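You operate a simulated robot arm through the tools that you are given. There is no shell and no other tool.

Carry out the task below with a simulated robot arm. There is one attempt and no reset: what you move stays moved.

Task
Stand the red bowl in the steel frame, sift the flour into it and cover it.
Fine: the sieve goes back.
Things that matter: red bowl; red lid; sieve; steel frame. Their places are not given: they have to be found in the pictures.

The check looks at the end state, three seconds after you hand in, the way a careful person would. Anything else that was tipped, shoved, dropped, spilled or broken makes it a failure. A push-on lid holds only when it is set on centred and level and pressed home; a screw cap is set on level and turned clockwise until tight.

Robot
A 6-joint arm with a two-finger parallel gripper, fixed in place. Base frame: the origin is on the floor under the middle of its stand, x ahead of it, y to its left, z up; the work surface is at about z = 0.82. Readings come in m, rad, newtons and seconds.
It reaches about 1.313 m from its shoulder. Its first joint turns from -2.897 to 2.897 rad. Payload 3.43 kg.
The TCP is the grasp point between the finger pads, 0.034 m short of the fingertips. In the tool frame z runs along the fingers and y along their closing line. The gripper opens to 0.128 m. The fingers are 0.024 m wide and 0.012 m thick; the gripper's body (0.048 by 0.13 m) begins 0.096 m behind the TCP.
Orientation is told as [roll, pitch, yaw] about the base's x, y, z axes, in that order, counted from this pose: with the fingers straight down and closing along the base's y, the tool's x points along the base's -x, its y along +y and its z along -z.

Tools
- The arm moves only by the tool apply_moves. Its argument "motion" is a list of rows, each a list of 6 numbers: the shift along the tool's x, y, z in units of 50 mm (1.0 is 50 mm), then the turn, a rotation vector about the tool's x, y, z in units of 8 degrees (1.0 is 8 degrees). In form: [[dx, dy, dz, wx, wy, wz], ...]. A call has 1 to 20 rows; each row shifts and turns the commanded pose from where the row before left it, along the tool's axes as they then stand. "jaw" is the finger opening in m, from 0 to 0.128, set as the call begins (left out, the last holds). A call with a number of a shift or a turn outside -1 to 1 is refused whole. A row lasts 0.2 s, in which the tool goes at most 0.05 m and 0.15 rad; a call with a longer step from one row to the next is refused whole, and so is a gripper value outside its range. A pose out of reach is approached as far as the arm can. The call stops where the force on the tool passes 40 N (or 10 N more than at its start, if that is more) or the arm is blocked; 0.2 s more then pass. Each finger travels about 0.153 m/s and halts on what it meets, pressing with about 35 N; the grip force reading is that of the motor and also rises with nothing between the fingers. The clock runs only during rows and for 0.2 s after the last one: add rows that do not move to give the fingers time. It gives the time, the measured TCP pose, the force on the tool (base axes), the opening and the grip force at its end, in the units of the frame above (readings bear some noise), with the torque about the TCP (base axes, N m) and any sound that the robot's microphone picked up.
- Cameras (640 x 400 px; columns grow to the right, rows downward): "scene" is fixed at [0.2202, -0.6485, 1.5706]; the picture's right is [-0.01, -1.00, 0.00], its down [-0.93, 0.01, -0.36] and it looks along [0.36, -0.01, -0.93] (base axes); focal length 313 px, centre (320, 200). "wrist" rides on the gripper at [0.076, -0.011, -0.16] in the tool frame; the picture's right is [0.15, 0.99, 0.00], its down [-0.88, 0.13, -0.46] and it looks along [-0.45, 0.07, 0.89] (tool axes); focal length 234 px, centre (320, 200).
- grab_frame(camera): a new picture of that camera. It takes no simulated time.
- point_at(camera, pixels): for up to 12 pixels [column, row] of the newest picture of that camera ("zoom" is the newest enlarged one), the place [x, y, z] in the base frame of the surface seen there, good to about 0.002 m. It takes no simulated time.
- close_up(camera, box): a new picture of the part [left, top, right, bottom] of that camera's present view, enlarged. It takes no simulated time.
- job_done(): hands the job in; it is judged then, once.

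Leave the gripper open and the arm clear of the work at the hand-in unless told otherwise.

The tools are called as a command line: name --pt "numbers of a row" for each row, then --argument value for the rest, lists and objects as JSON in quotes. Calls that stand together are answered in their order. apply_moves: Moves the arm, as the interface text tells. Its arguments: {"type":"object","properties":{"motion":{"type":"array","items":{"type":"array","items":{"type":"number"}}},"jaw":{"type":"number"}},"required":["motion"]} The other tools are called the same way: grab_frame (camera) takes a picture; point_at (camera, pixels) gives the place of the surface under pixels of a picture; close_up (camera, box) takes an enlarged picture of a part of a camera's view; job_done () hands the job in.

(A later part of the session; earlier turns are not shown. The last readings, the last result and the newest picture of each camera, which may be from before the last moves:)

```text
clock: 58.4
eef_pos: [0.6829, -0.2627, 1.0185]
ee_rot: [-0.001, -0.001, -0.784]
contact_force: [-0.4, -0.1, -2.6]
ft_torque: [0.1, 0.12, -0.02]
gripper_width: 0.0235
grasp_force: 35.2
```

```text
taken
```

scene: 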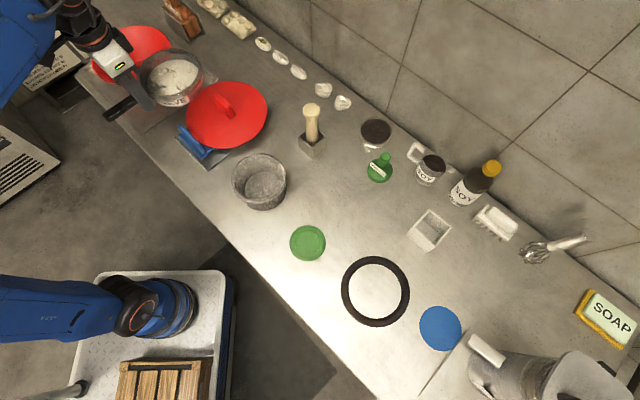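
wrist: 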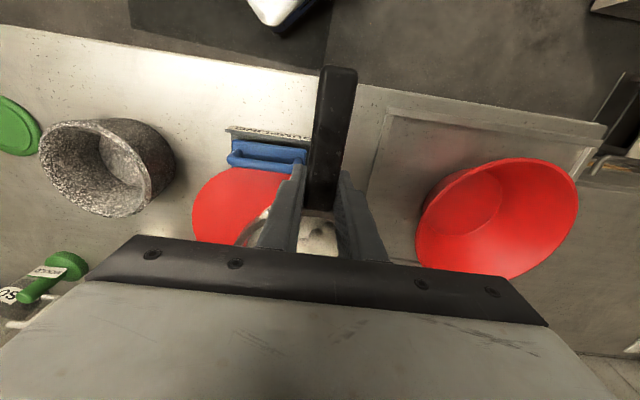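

The coaster's centre is about (0.3945,-0.622). The sieve was standing slightly off its centre, so I'll return it to its own original spot. Now the last third of the carry, to over the bowl.

apply_moves --pt "0 0.08 0 0 0 0" --pt "0 0.16 0 0 0 0" --pt "0 0.24 0 0 0 0" --pt "0 0.32 0 0 0 0" --pt "0 0.32 0 0 0 0" --pt "0 0.32 0 0 0 0" --pt "0 0.32 0 0 0 0" --pt "0 0.32 0 0 0 0" --pt "0 0.32 0 0 0 0" --pt "0 0.32 0 0 0 0" --pt "0 0.32 0 0 0 0" --pt "0 0.32 0 0 0 0" --pt "0 0.32 0 0 0 0" --pt "0 0.32 0 0 0 0" --pt "0 0.32 0 0 0 0" --pt "0 0.28 0 0 0 0" --pt "0 0.22 0 0 0 0" --pt "0 0.16 0 0 0 0" --pt "0 0.11 0 0 0 0" --pt "0 0.06 0 0 0 0" --jaw 0.0

grab_frame --camera "scene"

grab_frame --camera "wrist"

close_up --camera "scene" --box '[60, 0, 200, 110]'

```text
clock: 62.6
eef_pos: [0.865, -0.0816, 1.0191]
ee_rot: [-0.003, 0.0, -0.785]
contact_force: [0.1, -0.2, -1.9]
ft_torque: [0.16, 0.1, 0.01]
gripper_width: 0.0233
grasp_force: 35.4
```

```text
taken
```

scene: 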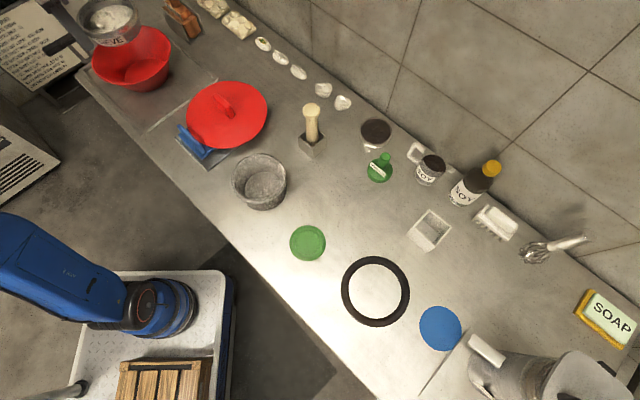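

```text
taken
```

wrist: 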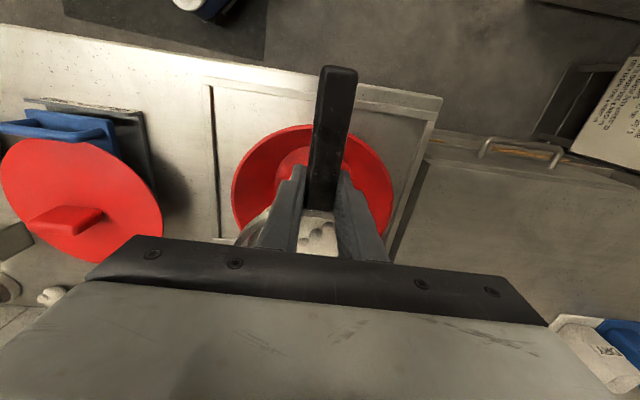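

```text
3.64 times, centred on (130, 55) of scene
```

zoom: 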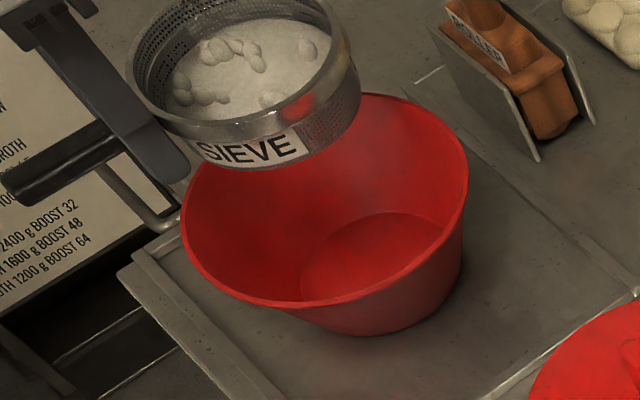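

The sieve, label visible, is right above the bowl with the flour still in it. I'll lower it gently by 55 mm so that its bottom sits just above the rim.

apply_moves --pt "0 0 0.08 0 0 0" --pt "0 0 0.16 0 0 0" --pt "0 0 0.2 0 0 0" --pt "0 0 0.2 0 0 0" --pt "0 0 0.2 0 0 0" --pt "0 0 0.16 0 0 0" --pt "0 0 0.08 0 0 0" --pt "0 0 0.02 0 0 0" --pt "0 0 0 0 0 0" --jaw 0.0

grab_frame --camera "scene"

close_up --camera "scene" --box '[60, 0, 200, 110]'

grab_frame --camera "wrist"

```text
clock: 64.6
eef_pos: [0.8635, -0.0806, 0.9655]
ee_rot: [0.0, 0.001, -0.787]
contact_force: [0.6, 0.3, -1.8]
ft_torque: [0.12, 0.08, 0.01]
gripper_width: 0.0232
grasp_force: 34.8
```

```text
taken
```

scene: 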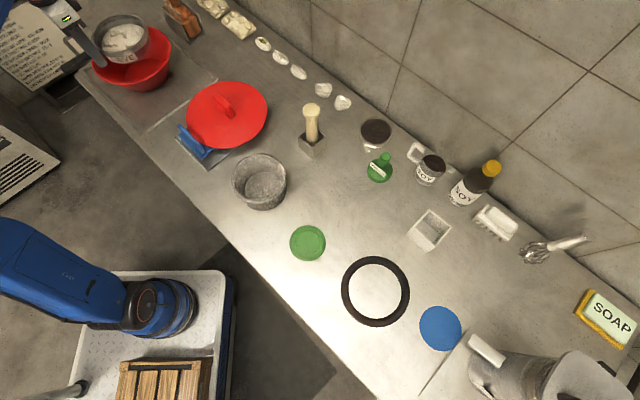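

```text
3.64 times, centred on (130, 55) of scene
```

zoom: 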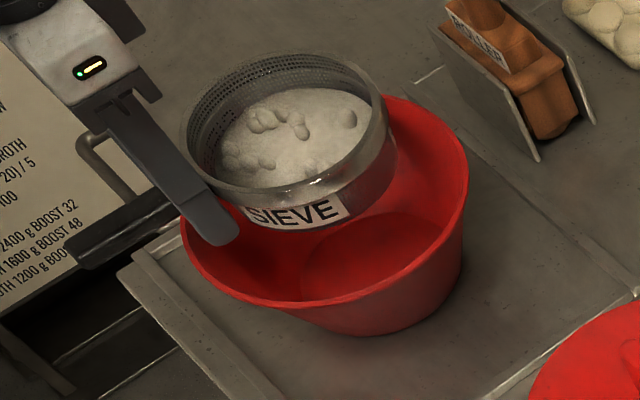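

```text
taken
```

wrist: 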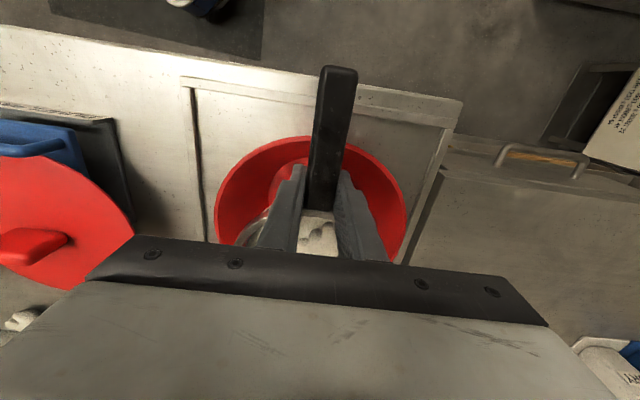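

The sieve is inside the bowl's mouth area. The force reading dropped a little, so before shaking I'll measure the flour surface height and check the counter between for any flour.

point_at --camera "scene" --pixels '[[123, 36], [115, 40], [132, 32], [125, 45], [118, 30], [135, 38], [140, 65], [135, 75], [150, 60]]'

close_up --camera "scene" --box '[90, 5, 160, 65]'

close_up --camera "scene" --box '[170, 70, 350, 270]'

```text
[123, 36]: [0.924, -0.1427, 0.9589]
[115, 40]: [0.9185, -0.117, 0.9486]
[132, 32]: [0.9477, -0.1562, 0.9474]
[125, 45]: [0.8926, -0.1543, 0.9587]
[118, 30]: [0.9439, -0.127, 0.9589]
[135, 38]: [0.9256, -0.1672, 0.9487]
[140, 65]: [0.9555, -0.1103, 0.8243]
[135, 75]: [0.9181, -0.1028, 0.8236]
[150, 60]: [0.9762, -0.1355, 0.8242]
```

```text
6.67 times, centred on (125, 35) of scene
```

zoom: 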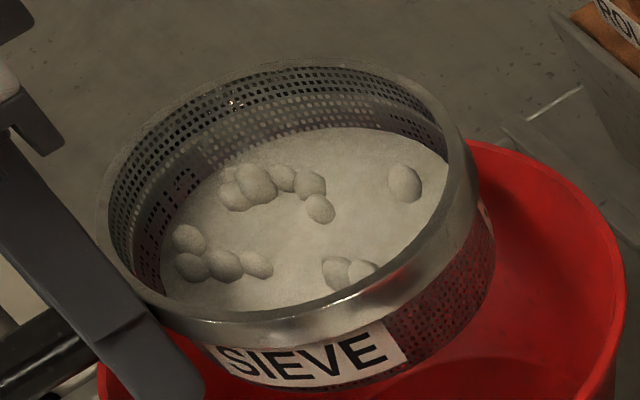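

```text
2.00 times, centred on (260, 170) of scene
```

zoom: 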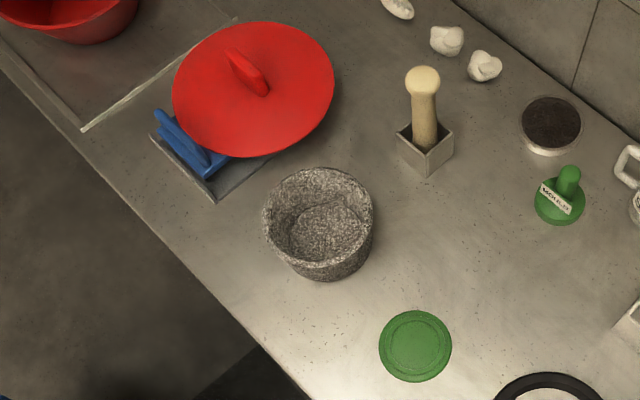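

The flour surface is still full, 17 mm below the hand, with no flour spilled on the counter. I'll shake gently side to side over the bowl, ±8 mm, then look.

apply_moves --pt "0 0.16 0 0 0 0" --pt "0 -0.32 0 0 0 0" --pt "0 0.32 0 0 0 0" --pt "0 -0.32 0 0 0 0" --pt "0 0.32 0 0 0 0" --pt "0 -0.32 0 0 0 0" --pt "0 0.32 0 0 0 0" --pt "0 -0.32 0 0 0 0" --pt "0 0.32 0 0 0 0" --pt "0 -0.16 0 0 0 0" --pt "0 0 0 0 0 0" --jaw 0.0

grab_frame --camera "scene"

close_up --camera "scene" --box '[80, 5, 180, 95]'

point_at --camera "scene" --pixels '[[123, 36], [115, 40], [132, 32], [125, 45], [118, 30], [135, 38], [140, 65], [135, 75], [150, 60]]'

```text
clock: 67.0
eef_pos: [0.8635, -0.0816, 0.9641]
ee_rot: [0.0, 0.001, -0.786]
contact_force: [-0.6, 1.0, -2.5]
ft_torque: [0.11, 0.07, 0.01]
gripper_width: 0.0232
grasp_force: 35.2
```

```text
taken
```

scene: 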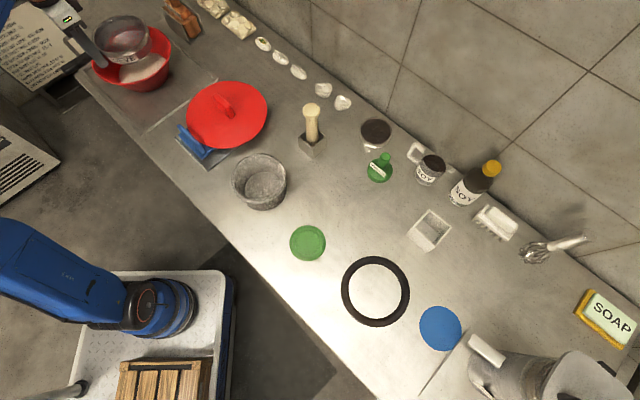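

```text
4.44 times, centred on (130, 50) of scene
```

zoom: 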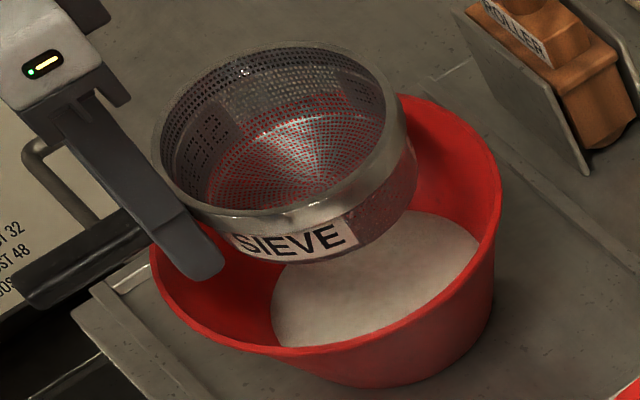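

```text
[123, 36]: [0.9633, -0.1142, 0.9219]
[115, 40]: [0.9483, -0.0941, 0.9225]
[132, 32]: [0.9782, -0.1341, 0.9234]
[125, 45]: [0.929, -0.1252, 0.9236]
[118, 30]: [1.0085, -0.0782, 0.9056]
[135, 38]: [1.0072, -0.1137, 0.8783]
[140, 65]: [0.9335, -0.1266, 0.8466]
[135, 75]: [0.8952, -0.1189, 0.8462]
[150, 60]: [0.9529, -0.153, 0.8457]
```

The sieve is now empty, clean mesh showing, and the flour lies in the bowl with its surface at z≈0.846. I'll raise the sieve and take it back the same way.

apply_moves --pt "0 0 -0.2 0 0 0" --pt "0 0 -0.35 0 0 0" --pt "0 0 -0.35 0 0 0" --pt "0 0 -0.2 0 0 0" --pt "0 -0.3 0 0 0 0" --pt "0 -0.6 0 0 0 0" --pt "0 -0.6 0 0 0 0" --pt "0 -0.6 0 0 0 0" --pt "0 -0.6 0 0 0 0" --pt "0 -0.6 0 0 0 0" --pt "0 -0.6 0 0 0 0" --pt "0 -0.6 0 0 0 0" --pt "0 -0.6 0 0 0 0" --pt "0 -0.6 0 0 0 0" --pt "0 -0.6 0 0 0 0" --pt "0 -0.6 0 0 0 0" --pt "0 -0.3 0 0 0 0" --pt "0 0 0 0 0 0" --jaw 0.0

grab_frame --camera "scene"

close_up --camera "scene" --box '[70, 10, 200, 110]'

```text
clock: 70.8
eef_pos: [0.6072, -0.3365, 1.0198]
ee_rot: [-0.001, 0.001, -0.785]
contact_force: [0.2, 0.4, -1.8]
ft_torque: [0.09, 0.13, 0.01]
gripper_width: 0.0238
grasp_force: 34.3
```

```text
taken
```

scene: 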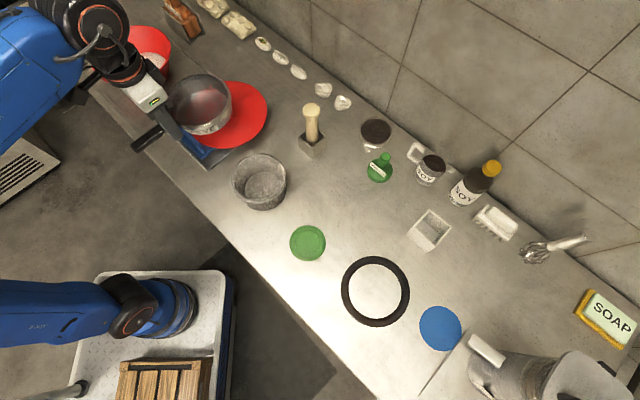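

```text
4.00 times, centred on (135, 60) of scene
```

zoom: 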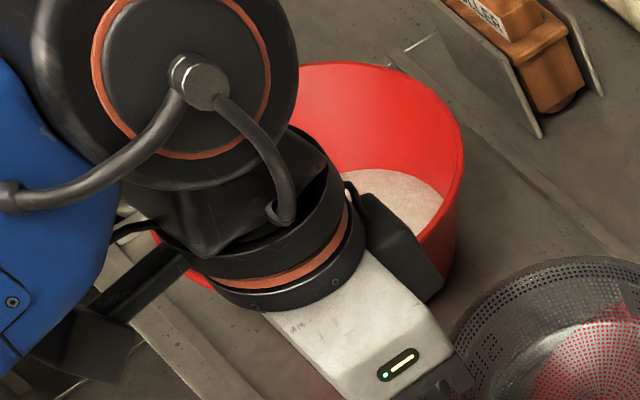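

The sieve is empty and the bowl has the flour. I'll continue the return to above the sieve's original spot.

apply_moves --pt "0 -0.3 0 0 0 0" --pt "0 -0.6 0 0 0 0" --pt "0 -0.6 0 0 0 0" --pt "0 -0.6 0 0 0 0" --pt "0 -0.6 0 0 0 0" --pt "0 -0.6 0 0 0 0" --pt "0 -0.6 0 0 0 0" --pt "0 -0.6 0 0 0 0" --pt "0 -0.6 0 0 0 0" --pt "0 -0.6 0 0 0 0" --pt "0 -0.6 0 0 0 0" --pt "0 -0.5 0 0 0 0" --pt "0 -0.29 0 0 0 0" --pt "0 0 0 0 0 0" --pt "0 0 0 0 0 0" --jaw 0.0

grab_frame --camera "scene"

grab_frame --camera "wrist"

```text
clock: 74.0
eef_pos: [0.3584, -0.5874, 1.0205]
ee_rot: [0.0, -0.001, -0.784]
contact_force: [-0.7, 0.6, -2.1]
ft_torque: [0.09, 0.1, 0.02]
gripper_width: 0.0234
grasp_force: 35.3
```

```text
taken
```

scene: 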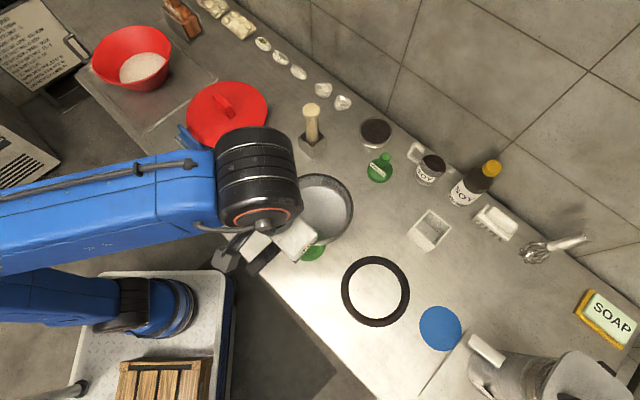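

```text
taken
```

wrist: 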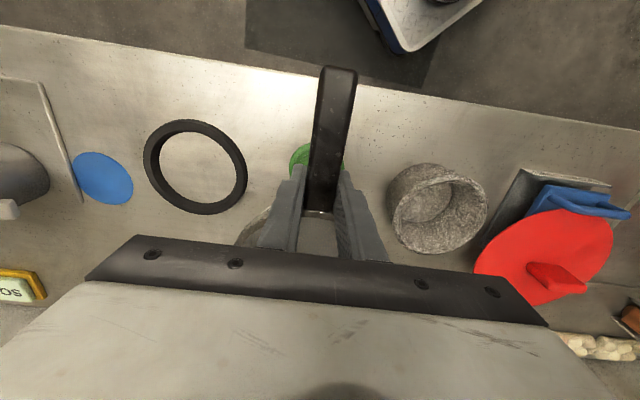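

It's at the same hover pose as after the pick. I'll lower it nearly all the way, stopping 3 mm above the resting height.

apply_moves --pt "0 0 0.2 0 0 0" --pt "0 0 0.4 0 0 0" --pt "0 0 0.5 0 0 0" --pt "0 0 0.5 0 0 0" --pt "0 0 0.5 0 0 0" --pt "0 0 0.4 0 0 0" --pt "0 0 0.26 0 0 0" --pt "0 0 0.14 0 0 0" --pt "0 0 0.06 0 0 0" --pt "0 0 0 0 0 0" --jaw 0.0

apply_moves --pt "0 0 0.04 0 0 0" --pt "0 0 0 0 0 0" --jaw 0.0

```text
clock: 76.2
eef_pos: [0.3585, -0.5854, 0.8722]
ee_rot: [0.0, -0.002, -0.786]
contact_force: [-0.8, -0.6, -1.3]
ft_torque: [0.09, 0.04, 0.02]
gripper_width: 0.0236
grasp_force: 35.2
```

```text
clock: 76.8
eef_pos: [0.3597, -0.5862, 0.8696]
ee_rot: [-0.001, 0.0, -0.788]
contact_force: [-0.8, 0.5, -1.6]
ft_torque: [0.11, 0.09, -0.01]
gripper_width: 0.0234
grasp_force: 34.9
```

No contact yet. I'll go down in 1 mm steps until it just touches.

apply_moves --pt "0 0 0.02 0 0 0" --pt "0 0 0 0 0 0" --jaw 0.0

apply_moves --pt "0 0 0.02 0 0 0" --pt "0 0 0 0 0 0" --jaw 0.0

grab_frame --camera "scene"

close_up --camera "scene" --box '[240, 190, 360, 290]'

```text
clock: 77.4
eef_pos: [0.3593, -0.5864, 0.8691]
ee_rot: [-0.003, 0.0, -0.785]
contact_force: [0.0, 0.7, 2.0]
ft_torque: [-0.14, -0.19, 0.05]
gripper_width: 0.0236
grasp_force: 35.2
```

```text
clock: 78.0
eef_pos: [0.3582, -0.5859, 0.8677]
ee_rot: [-0.001, -0.004, -0.785]
contact_force: [4.3, 0.5, 15.9]
ft_torque: [-0.61, -0.7, 0.09]
gripper_width: 0.0237
grasp_force: 34.8
```

```text
taken
```

scene: 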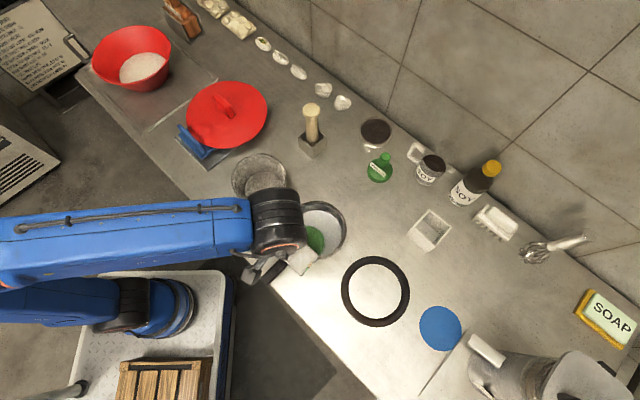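

```text
4.00 times, centred on (300, 240) of scene
```

zoom: 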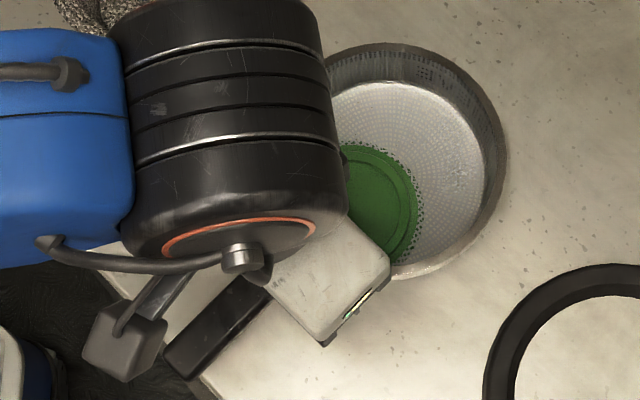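

Contact is felt at the original height, and the coaster shows through the mesh as before. I'll relieve 1 mm and open the fingers.

apply_moves --pt "0 0 -0.02 0 0 0" --pt "0 0 0 0 0 0" --jaw 0.0

apply_moves --pt "0 0 0 0 0 0" --pt "0 0 0 0 0 0" --pt "0 0 0 0 0 0" --jaw 0.05

grab_frame --camera "wrist"

close_up --camera "scene" --box '[240, 190, 360, 290]'

```text
clock: 78.6
eef_pos: [0.3582, -0.5859, 0.8675]
ee_rot: [0.0, 0.002, -0.786]
contact_force: [0.4, 4.2, 10.3]
ft_torque: [-0.35, -0.39, 0.16]
gripper_width: 0.0237
grasp_force: 34.7
```

```text
clock: 79.4
eef_pos: [0.3576, -0.5874, 0.8686]
ee_rot: [0.0, 0.001, -0.785]
contact_force: [0.5, 0.3, -0.6]
ft_torque: [0.0, -0.02, 0.03]
gripper_width: 0.0499
grasp_force: 0.0
```

```text
taken
```

wrist: 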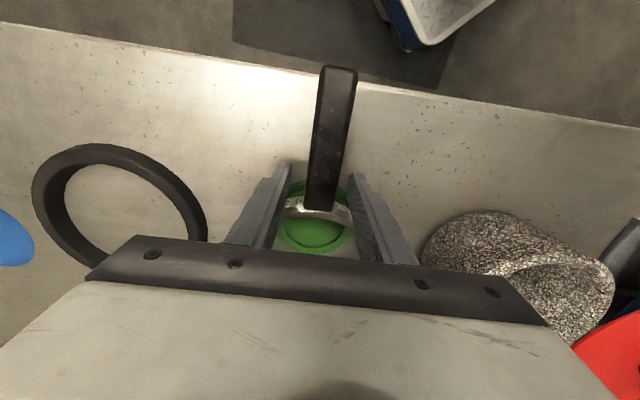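

```text
4.00 times, centred on (300, 240) of scene
```

zoom: 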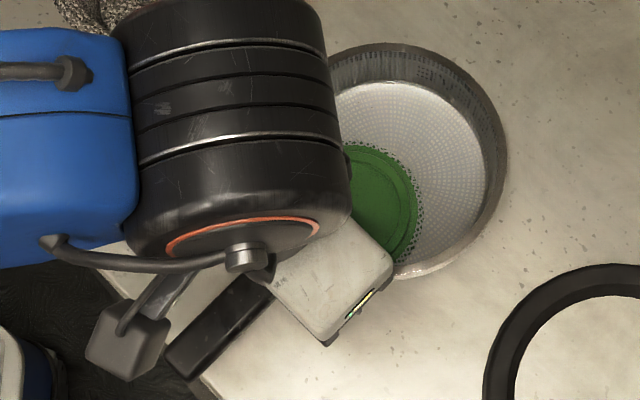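

The sieve is back and released. I'll rise straight up and then turn the gripper to yaw +45°, which suits the lid's bar handle.

apply_moves --pt "0 0 -0.4 0 0 0" --pt "0 0 -0.8 0 0 0" --pt "0 0 -0.9 0 0 0" --pt "0 0 -0.9 0 0 0" --pt "0 0 -0.6 0 0 0" --pt "0 0 0 0 0 -0.9375" --pt "0 0 0 0 0 -0.9375" --pt "0 0 0 0 0 -0.9375" --pt "0 0 0 0 0 -0.9375" --pt "0 0 0 0 0 -0.9375" --pt "0 0 0 0 0 -0.9375" --pt "0 0 0 0 0 -0.9375" --pt "0 0 0 0 0 -0.9375" --pt "0 0 0 0 0 -0.9375" --pt "0 0 0 0 0 -0.9375" --pt "0 0 0 0 0 -0.9375" --pt "0 0 0 0 0 -0.9375" --pt "0 0 0 0 0 0" --jaw 0.06

grab_frame --camera "wrist"

grab_frame --camera "scene"

```text
clock: 83.2
eef_pos: [0.3593, -0.5855, 1.0477]
ee_rot: [0.0, -0.001, 0.786]
contact_force: [-0.2, -0.6, -1.2]
ft_torque: [-0.01, -0.02, 0.01]
gripper_width: 0.0602
grasp_force: 0.1
```

```text
taken
```

wrist: 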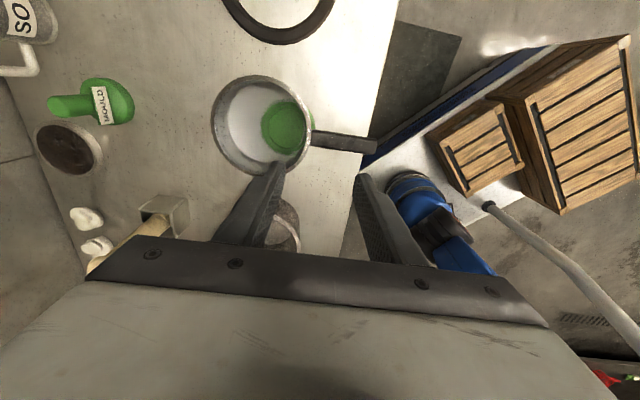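

```text
taken
```

scene: 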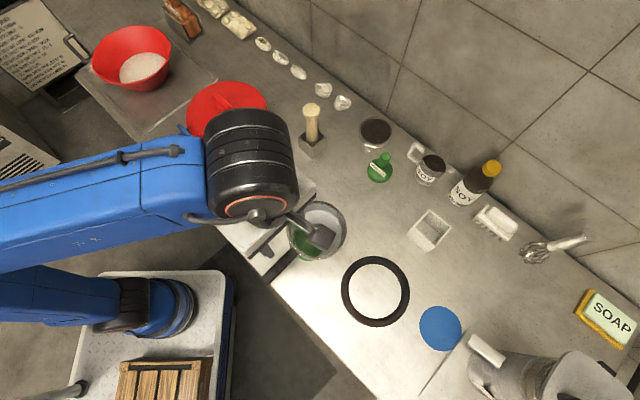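

The sieve sits level on its spot. I'll move to above the lid's handle.

apply_moves --pt "-0.784 -0.279 0 0 0 0" --pt "-0.784 -0.279 0 0 0 0" --pt "-0.784 -0.279 0 0 0 0" --pt "-0.784 -0.279 0 0 0 0" --pt "-0.784 -0.279 0 0 0 0" --pt "-0.784 -0.279 0 0 0 0" --pt "-0.784 -0.279 0 0 0 0" --pt "-0.784 -0.279 0 0 0 0" --pt "-0.784 -0.279 0 0 0 0" --pt "-0.784 -0.279 0 0 0 0" --pt "0 0 0 0 0 0" --jaw 0.06

grab_frame --camera "wrist"

grab_frame --camera "scene"

close_up --camera "wrist" --box '[200, 60, 440, 270]'

```text
clock: 85.6
eef_pos: [0.734, -0.4091, 1.0505]
ee_rot: [0.0, -0.002, 0.785]
contact_force: [0.3, -0.2, 0.0]
ft_torque: [0.02, -0.01, -0.02]
gripper_width: 0.0601
grasp_force: 0.0
```

```text
taken
```

wrist: 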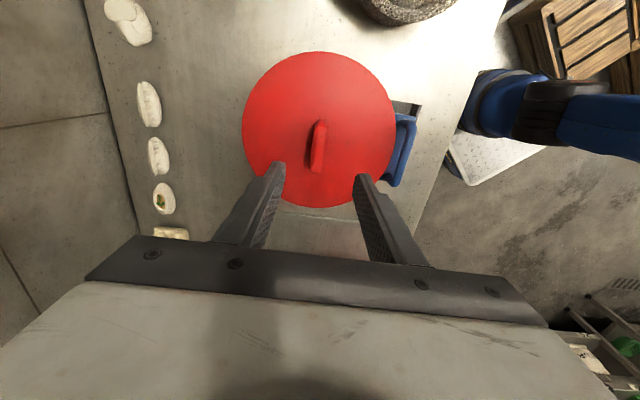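

```text
taken
```

scene: 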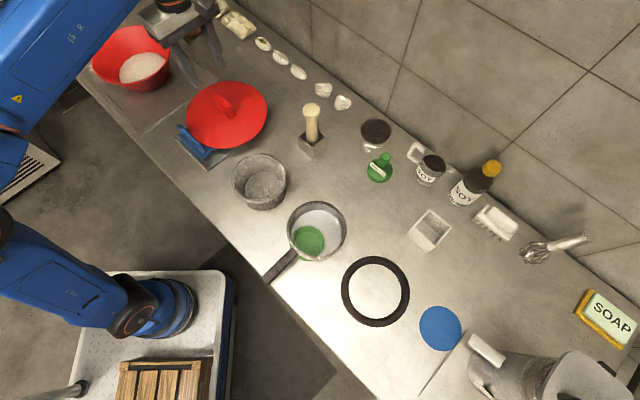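

```text
1.90 times, centred on (320, 165) of wrist
```

zoom: 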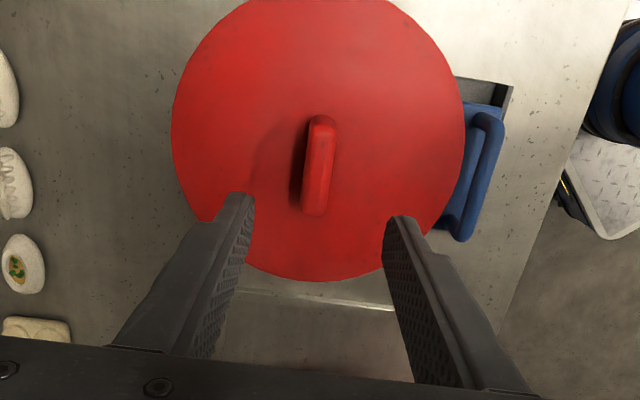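

The handle bar lies between the finger positions. I'll measure the handle's ends and sides, and the lid's edge.

point_at --camera "zoom" --pixels '[[322, 122], [319, 165], [315, 208], [307, 165], [332, 165], [175, 130], [462, 130], [320, 278], [200, 60], [430, 50], [230, 240], [400, 245]]'

point_at --camera "wrist" --pixels '[[243, 130], [397, 130], [320, 52], [320, 206], [265, 75], [375, 75], [280, 120], [360, 120], [340, 180], [300, 90]]'

close_up --camera "scene" --box '[170, 70, 280, 170]'

point_at --camera "scene" --pixels '[[289, 232], [345, 232], [316, 203], [316, 260], [297, 212], [338, 212], [300, 255], [336, 254]]'

```text
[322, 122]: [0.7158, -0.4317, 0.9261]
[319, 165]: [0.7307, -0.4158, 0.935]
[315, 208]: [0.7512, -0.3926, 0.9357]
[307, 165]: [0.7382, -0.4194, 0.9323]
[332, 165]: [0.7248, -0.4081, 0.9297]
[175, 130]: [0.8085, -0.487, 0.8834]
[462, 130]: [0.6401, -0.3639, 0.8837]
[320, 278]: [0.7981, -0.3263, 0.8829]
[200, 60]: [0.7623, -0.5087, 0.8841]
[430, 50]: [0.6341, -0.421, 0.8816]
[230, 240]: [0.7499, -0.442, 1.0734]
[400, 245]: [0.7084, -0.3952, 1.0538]
```

```text
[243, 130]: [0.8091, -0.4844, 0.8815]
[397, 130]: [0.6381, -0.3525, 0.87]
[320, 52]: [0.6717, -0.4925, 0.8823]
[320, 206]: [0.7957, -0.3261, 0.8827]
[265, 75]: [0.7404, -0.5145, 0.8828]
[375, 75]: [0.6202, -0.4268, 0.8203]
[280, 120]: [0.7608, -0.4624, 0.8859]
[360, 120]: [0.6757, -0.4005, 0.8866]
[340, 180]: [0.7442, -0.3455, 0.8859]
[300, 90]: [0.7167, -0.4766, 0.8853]
```

```text
4.00 times, centred on (225, 120) of scene
```

zoom: 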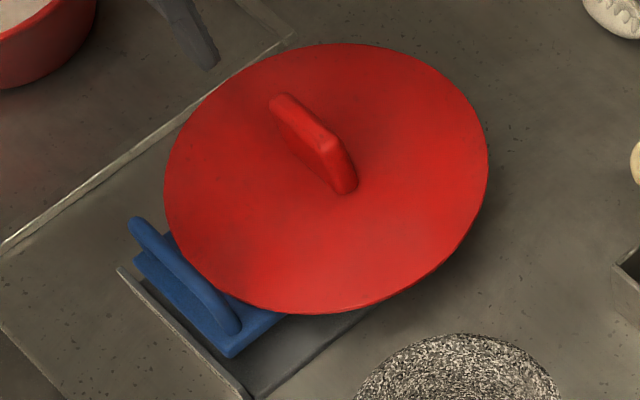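

```text
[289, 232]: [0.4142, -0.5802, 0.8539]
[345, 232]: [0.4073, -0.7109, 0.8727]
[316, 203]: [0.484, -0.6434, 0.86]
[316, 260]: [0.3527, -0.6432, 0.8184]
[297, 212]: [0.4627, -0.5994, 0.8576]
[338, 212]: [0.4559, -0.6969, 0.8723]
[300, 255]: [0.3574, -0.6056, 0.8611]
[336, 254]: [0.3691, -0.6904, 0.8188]
```

The lid's centre is about (0.7355,-0.4105) and the handle's middle about (0.7345,-0.411), with its top at z≈0.936. I'll check the handle's exact angle with more points.

close_up --camera "wrist" --box '[285, 105, 355, 185]'

close_up --camera "scene" --box '[205, 85, 245, 125]'

```text
5.00 times, centred on (320, 145) of wrist
```

zoom: 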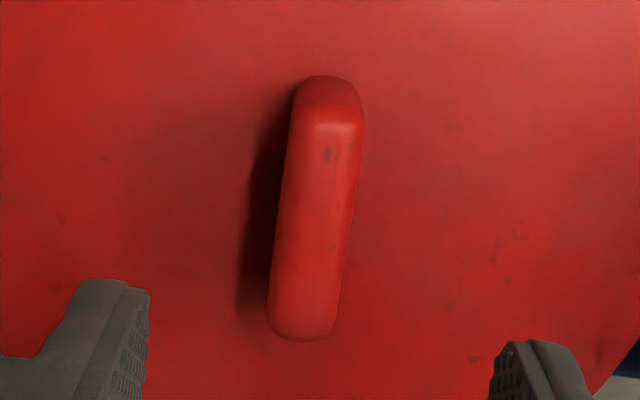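

```text
10.00 times, centred on (225, 105) of scene
```

zoom: 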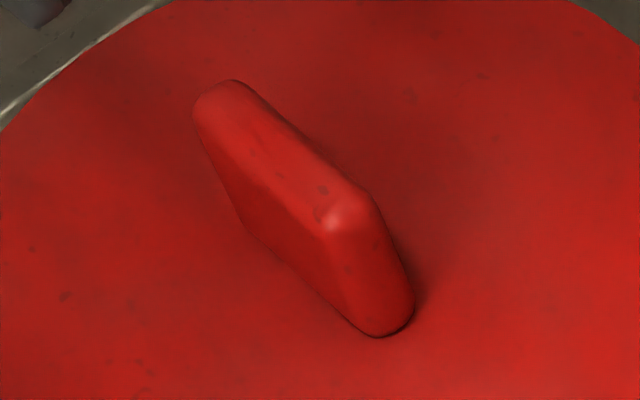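

point_at --camera "zoom" --pixels '[[230, 85], [345, 190], [200, 110], [320, 225], [220, 100], [335, 210], [265, 140], [300, 170], [240, 120], [310, 190], [350, 200], [375, 325]]'

```text
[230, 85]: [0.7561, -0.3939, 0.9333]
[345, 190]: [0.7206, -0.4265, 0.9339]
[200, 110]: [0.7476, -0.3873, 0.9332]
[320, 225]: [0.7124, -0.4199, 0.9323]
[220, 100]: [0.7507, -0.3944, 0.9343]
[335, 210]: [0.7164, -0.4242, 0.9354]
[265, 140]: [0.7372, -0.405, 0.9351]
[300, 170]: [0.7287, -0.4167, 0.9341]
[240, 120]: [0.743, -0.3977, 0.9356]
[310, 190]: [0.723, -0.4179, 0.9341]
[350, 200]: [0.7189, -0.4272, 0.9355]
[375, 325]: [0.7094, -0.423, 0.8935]
```

The handle's angle is about 45° and its middle about (0.734,-0.4095), right under the hand. I'll lower to z≈0.926, fingertips just above the lid's surface.

apply_moves --pt "0 0 0.5 0 0 0" --pt "0 0 0.5 0 0 0" --pt "0 0 0.5 0 0 0" --pt "0 0 0.5 0 0 0" --pt "0 0 0.3 0 0 0" --pt "0 0 0.16 0 0 0" --pt "0 0 0 0 0 0" --jaw 0.06

grab_frame --camera "wrist"

close_up --camera "wrist" --box '[220, 80, 440, 270]'

close_up --camera "scene" --box '[160, 60, 300, 180]'

```text
clock: 87.2
eef_pos: [0.7352, -0.4075, 0.9246]
ee_rot: [-0.001, -0.002, 0.787]
contact_force: [-0.8, 0.0, 0.0]
ft_torque: [-0.02, 0.01, 0.01]
gripper_width: 0.0598
grasp_force: 0.1
```

```text
taken
```

wrist: 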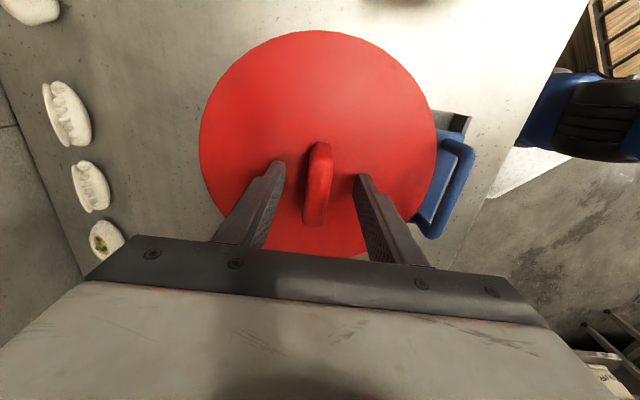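

```text
2.11 times, centred on (330, 175) of wrist
```

zoom: 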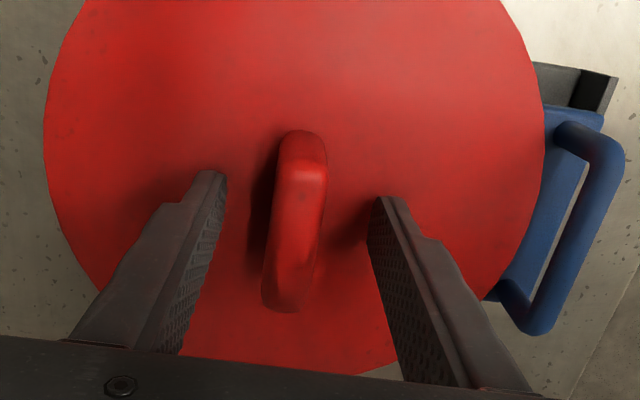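

```text
3.33 times, centred on (230, 120) of scene
```

zoom: 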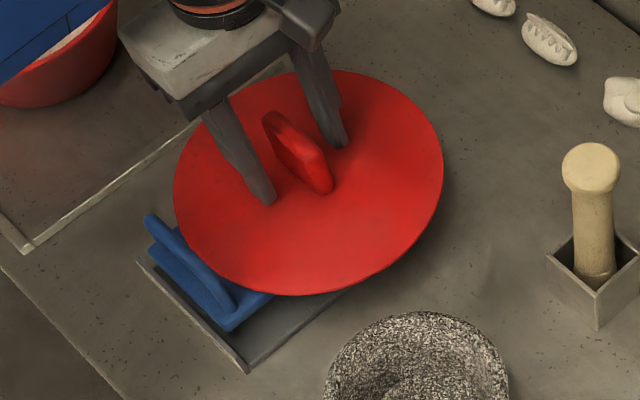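

The pads straddle the handle and are roughly centred. I'll close the fingers on the handle.

apply_moves --pt "0 0 0 0 0 0" --pt "0 0 0 0 0 0" --pt "0 0 0 0 0 0" --pt "0 0 0 0 0 0" --jaw 0.0

grab_frame --camera "wrist"

grab_frame --camera "scene"

```text
clock: 88.2
eef_pos: [0.7352, -0.4087, 0.9239]
ee_rot: [-0.001, 0.0, 0.785]
contact_force: [-0.5, -0.7, 0.0]
ft_torque: [0.01, -0.03, 0.04]
gripper_width: 0.0176
grasp_force: 34.8
```

```text
taken
```

wrist: 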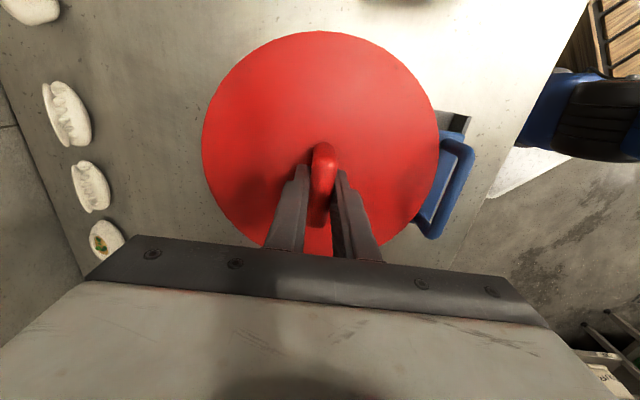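

```text
taken
```

scene: 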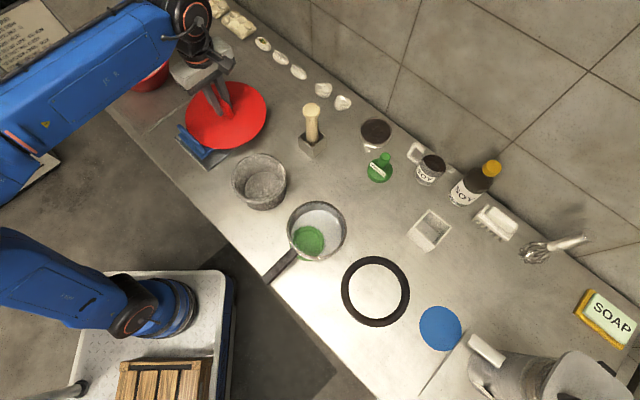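

Gripped at 17.6 mm. I'll lift the lid straight up by 30 mm and check that the press below hasn't moved and the lid is level.

apply_moves --pt "0 0 -0.1 0 0 0" --pt "0 0 -0.1 0 0 0" --pt "0 0 -0.2 0 0 0" --pt "0 0 -0.2 0 0 0" --pt "0 0 0 0 0 0" --jaw 0.0

grab_frame --camera "wrist"

grab_frame --camera "scene"

close_up --camera "scene" --box '[160, 60, 300, 180]'

```text
clock: 89.4
eef_pos: [0.7356, -0.408, 0.9559]
ee_rot: [0.0, 0.0, 0.786]
contact_force: [0.4, 0.0, -0.8]
ft_torque: [-0.04, 0.05, 0.03]
gripper_width: 0.0175
grasp_force: 34.8
```

```text
taken
```

wrist: 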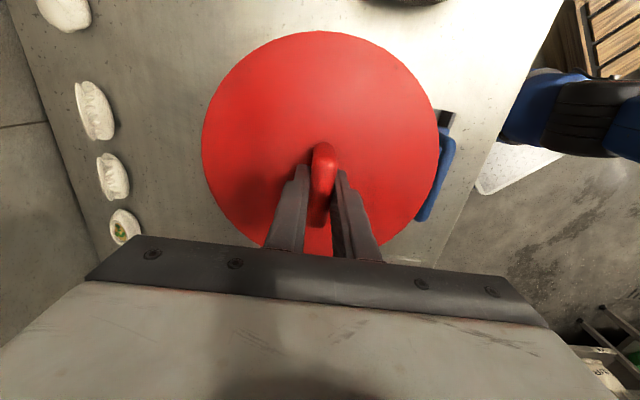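

```text
taken
```

scene: 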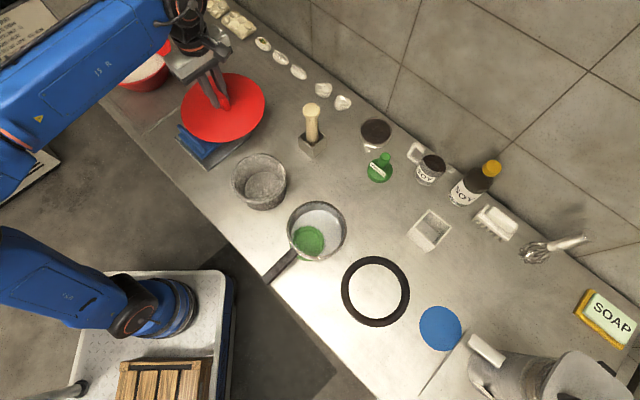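

```text
3.33 times, centred on (230, 120) of scene
```

zoom: 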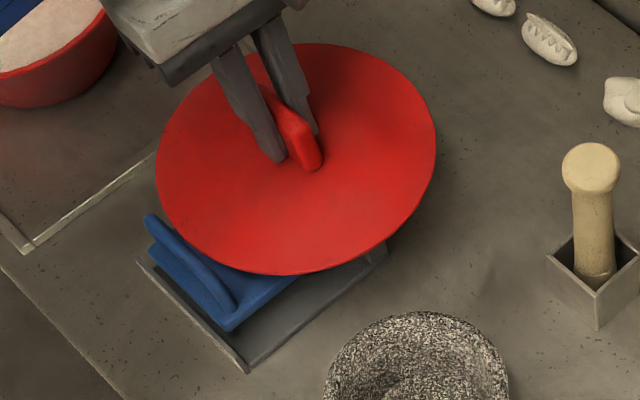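

The lid is up and the press hasn't moved. I'll measure the lid's edge to get its centre relative to the hand, and its level.

point_at --camera "wrist" --pixels '[[206, 140], [436, 150], [320, 35], [240, 70], [400, 75], [230, 200], [410, 215], [260, 100], [380, 110], [280, 160], [380, 190], [320, 80]]'

point_at --camera "scene" --pixels '[[183, 108], [263, 105], [220, 140], [250, 77], [200, 135], [245, 133], [240, 110], [200, 100], [220, 130], [245, 85]]'

```text
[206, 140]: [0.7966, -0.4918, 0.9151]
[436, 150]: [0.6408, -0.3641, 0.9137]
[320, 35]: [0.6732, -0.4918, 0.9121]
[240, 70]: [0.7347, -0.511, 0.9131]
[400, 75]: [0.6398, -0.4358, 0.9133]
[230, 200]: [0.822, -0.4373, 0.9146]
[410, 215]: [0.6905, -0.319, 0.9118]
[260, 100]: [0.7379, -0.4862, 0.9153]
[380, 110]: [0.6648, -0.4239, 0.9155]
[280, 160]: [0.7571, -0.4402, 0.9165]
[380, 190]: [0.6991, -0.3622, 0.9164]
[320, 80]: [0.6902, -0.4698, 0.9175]
```

```text
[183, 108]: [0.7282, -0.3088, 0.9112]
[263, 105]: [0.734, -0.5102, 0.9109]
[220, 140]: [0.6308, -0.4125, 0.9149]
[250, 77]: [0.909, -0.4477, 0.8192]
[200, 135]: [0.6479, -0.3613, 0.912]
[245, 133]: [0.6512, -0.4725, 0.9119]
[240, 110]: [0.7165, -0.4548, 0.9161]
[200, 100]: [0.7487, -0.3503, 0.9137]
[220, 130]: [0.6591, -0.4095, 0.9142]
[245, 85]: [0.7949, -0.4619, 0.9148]
```

The lid is level, at z≈0.914 all around, with its centre within about 2 mm of the hand. I'll raise it 60 mm and move most of the way toward the bowl, keeping it to the near side so I can still see the bowl.

apply_moves --pt "0 0 -0.4 0 0 0" --pt "0 0 -0.5 0 0 0" --pt "0 0 -0.4 0 0 0" --pt "-0.3 0.06 0 0 0 0" --pt "-0.59 0.1144 0 0 0 0" --pt "-0.59 0.1144 0 0 0 0" --pt "-0.3 0.06 0 0 0 0" --pt "0 0 0 0 0 0" --jaw 0.0

grab_frame --camera "wrist"

grab_frame --camera "scene"

```text
clock: 91.2
eef_pos: [0.7858, -0.3307, 1.0221]
ee_rot: [-0.001, -0.001, 0.784]
contact_force: [-0.3, 0.8, -1.6]
ft_torque: [-0.01, 0.02, -0.02]
gripper_width: 0.0175
grasp_force: 35.4
```

```text
taken
```

wrist: 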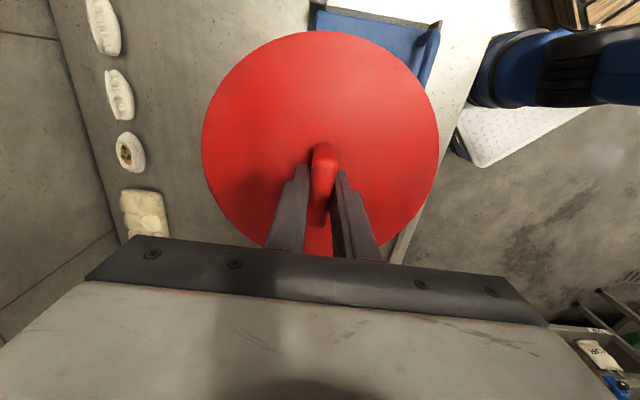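

```text
taken
```

scene: 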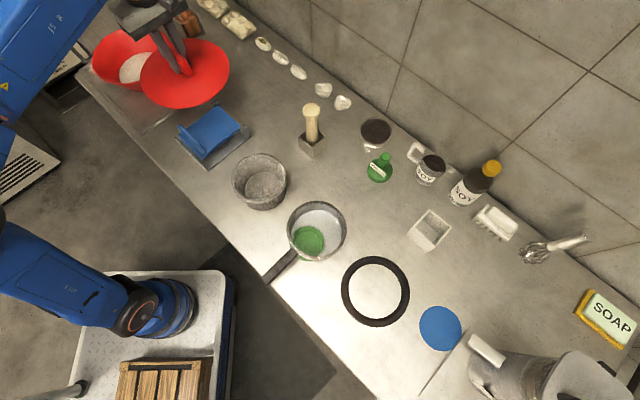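

I'll take an enlarged wrist view to fit the lid's circle relative to the hand, and look at the visible part of the bowl's rim.

close_up --camera "wrist" --box '[190, 20, 450, 270]'

close_up --camera "scene" --box '[75, 10, 245, 125]'

```text
1.60 times, centred on (320, 145) of wrist
```

zoom: 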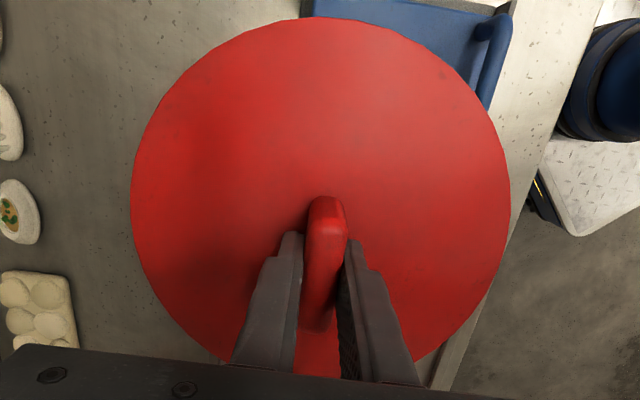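

```text
3.48 times, centred on (160, 68) of scene
```

zoom: 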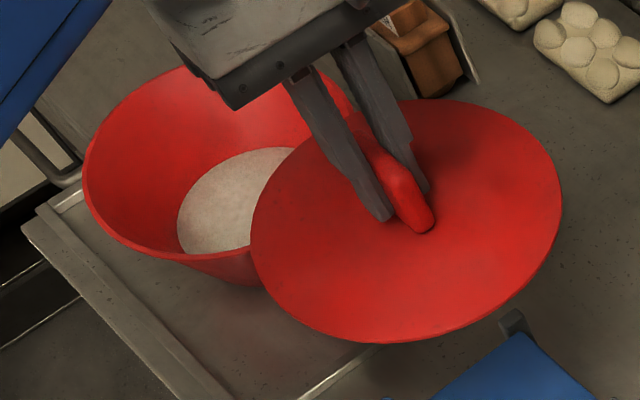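

point_at --camera "zoom" --pixels '[[86, 180], [90, 150], [104, 120], [140, 90], [180, 70], [105, 220], [140, 244], [180, 254], [225, 256], [96, 205]]'

point_at --camera "zoom" --pixels '[[254, 225], [266, 275], [310, 322], [380, 339], [455, 331], [520, 290], [557, 225], [545, 155], [500, 118], [450, 103]]'

point_at --camera "wrist" --pixels '[[205, 146], [437, 150], [318, 34], [235, 78], [405, 80], [217, 190], [425, 195], [275, 43], [365, 43], [245, 235], [405, 230]]'

```text
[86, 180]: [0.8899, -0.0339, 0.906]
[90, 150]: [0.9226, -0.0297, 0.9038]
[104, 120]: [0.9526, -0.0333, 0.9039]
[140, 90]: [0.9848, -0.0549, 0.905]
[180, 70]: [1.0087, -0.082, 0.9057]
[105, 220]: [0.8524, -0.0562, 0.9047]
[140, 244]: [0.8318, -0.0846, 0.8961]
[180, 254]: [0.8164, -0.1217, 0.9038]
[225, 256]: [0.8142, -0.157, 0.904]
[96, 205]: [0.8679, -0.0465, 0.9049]
```

```text
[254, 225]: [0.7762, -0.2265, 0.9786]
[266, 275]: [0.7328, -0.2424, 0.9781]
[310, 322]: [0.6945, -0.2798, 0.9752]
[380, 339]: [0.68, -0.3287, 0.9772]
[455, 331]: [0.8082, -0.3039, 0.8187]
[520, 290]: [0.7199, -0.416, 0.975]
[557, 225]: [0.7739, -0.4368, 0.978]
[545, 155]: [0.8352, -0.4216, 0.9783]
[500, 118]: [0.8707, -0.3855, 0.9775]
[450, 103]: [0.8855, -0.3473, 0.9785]
```

```text
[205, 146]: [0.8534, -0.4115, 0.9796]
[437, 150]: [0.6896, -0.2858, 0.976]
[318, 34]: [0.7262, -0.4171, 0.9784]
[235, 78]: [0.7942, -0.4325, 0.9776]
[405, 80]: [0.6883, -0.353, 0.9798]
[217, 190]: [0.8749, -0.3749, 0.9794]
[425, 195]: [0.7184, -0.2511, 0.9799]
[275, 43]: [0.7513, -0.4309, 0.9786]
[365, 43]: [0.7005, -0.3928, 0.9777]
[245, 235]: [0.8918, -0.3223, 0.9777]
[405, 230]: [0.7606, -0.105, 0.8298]
```

Fitting the circles gives the lid's centre at about (0.784,-0.332) and the bowl rim's centre at about (0.9196,-0.1347), both with a radius of about 0.104. I'll move the lid by (+0.1356,+0.1973) to be over the bowl.

apply_moves --pt "-0.3 0.0556 0 0 0 0" --pt "-0.588 0.109 0 0 0 0" --pt "-0.588 0.109 0 0 0 0" --pt "-0.588 0.109 0 0 0 0" --pt "-0.588 0.109 0 0 0 0" --pt "-0.588 0.109 0 0 0 0" --pt "-0.588 0.109 0 0 0 0" --pt "-0.588 0.109 0 0 0 0" --pt "-0.292 0.054 0 0 0 0" --pt "0 0 0 0 0 0" --pt "0 0 0 0 0 0" --jaw 0.0

grab_frame --camera "wrist"

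grab_frame --camera "scene"

close_up --camera "scene" --box '[60, 0, 200, 100]'

```text
clock: 93.6
eef_pos: [0.9223, -0.1353, 1.0214]
ee_rot: [0.0, 0.002, 0.785]
contact_force: [0.3, 0.4, -1.6]
ft_torque: [-0.02, -0.04, 0.01]
gripper_width: 0.0172
grasp_force: 35.2
```

```text
taken
```

wrist: 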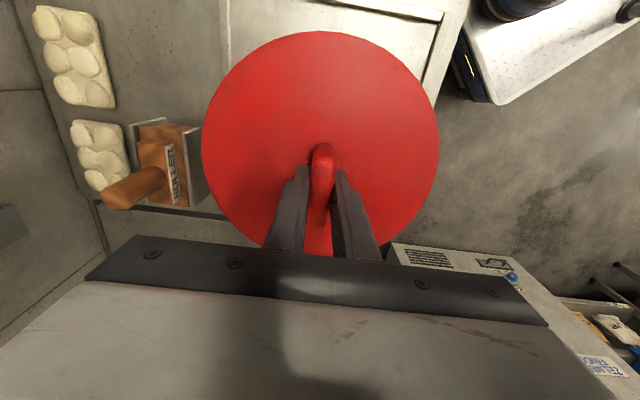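

```text
taken
```

scene: 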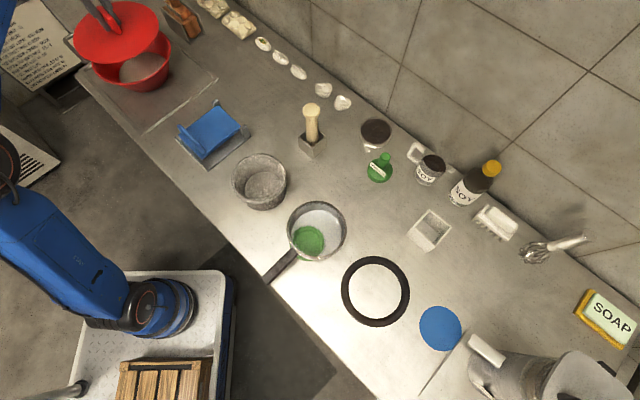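

```text
4.00 times, centred on (130, 50) of scene
```

zoom: 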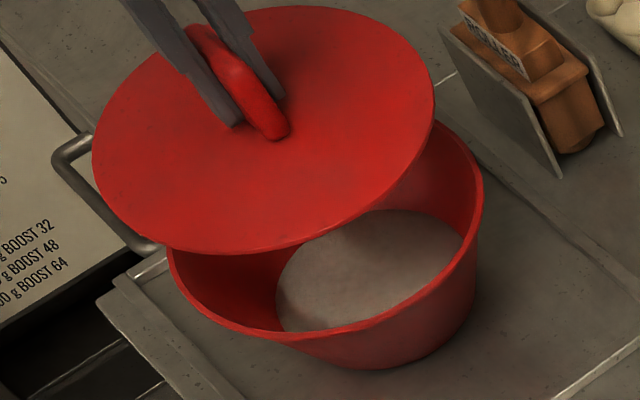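

The lid is over the bowl. I'll measure both edges in this picture to check they're concentric.

point_at --camera "zoom" --pixels '[[96, 155], [113, 200], [155, 236], [220, 249], [300, 237], [370, 202], [418, 150], [432, 95], [412, 55], [370, 28], [320, 12], [140, 90]]'

point_at --camera "zoom" --pixels '[[170, 262], [178, 290], [205, 313], [250, 331], [310, 332], [370, 317], [425, 283], [465, 235], [481, 185], [468, 148], [450, 130], [340, 325]]'

```text
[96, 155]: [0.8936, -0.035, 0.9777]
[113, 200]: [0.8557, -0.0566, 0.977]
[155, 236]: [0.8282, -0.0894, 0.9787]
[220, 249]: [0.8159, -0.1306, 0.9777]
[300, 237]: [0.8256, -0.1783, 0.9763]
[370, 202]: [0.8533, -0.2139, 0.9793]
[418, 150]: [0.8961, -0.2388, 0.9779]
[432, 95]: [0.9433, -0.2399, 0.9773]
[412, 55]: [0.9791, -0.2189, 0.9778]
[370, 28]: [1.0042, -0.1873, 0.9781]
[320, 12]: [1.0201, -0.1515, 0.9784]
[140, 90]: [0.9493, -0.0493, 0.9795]
```

```text
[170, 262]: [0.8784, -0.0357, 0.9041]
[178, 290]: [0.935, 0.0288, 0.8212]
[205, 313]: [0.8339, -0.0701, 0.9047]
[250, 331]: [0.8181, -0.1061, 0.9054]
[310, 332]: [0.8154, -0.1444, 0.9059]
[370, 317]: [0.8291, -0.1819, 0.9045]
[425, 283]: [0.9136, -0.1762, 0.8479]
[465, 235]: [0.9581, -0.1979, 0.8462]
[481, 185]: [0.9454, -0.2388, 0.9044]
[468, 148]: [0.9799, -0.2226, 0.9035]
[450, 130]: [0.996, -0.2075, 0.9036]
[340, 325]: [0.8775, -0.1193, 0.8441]
```

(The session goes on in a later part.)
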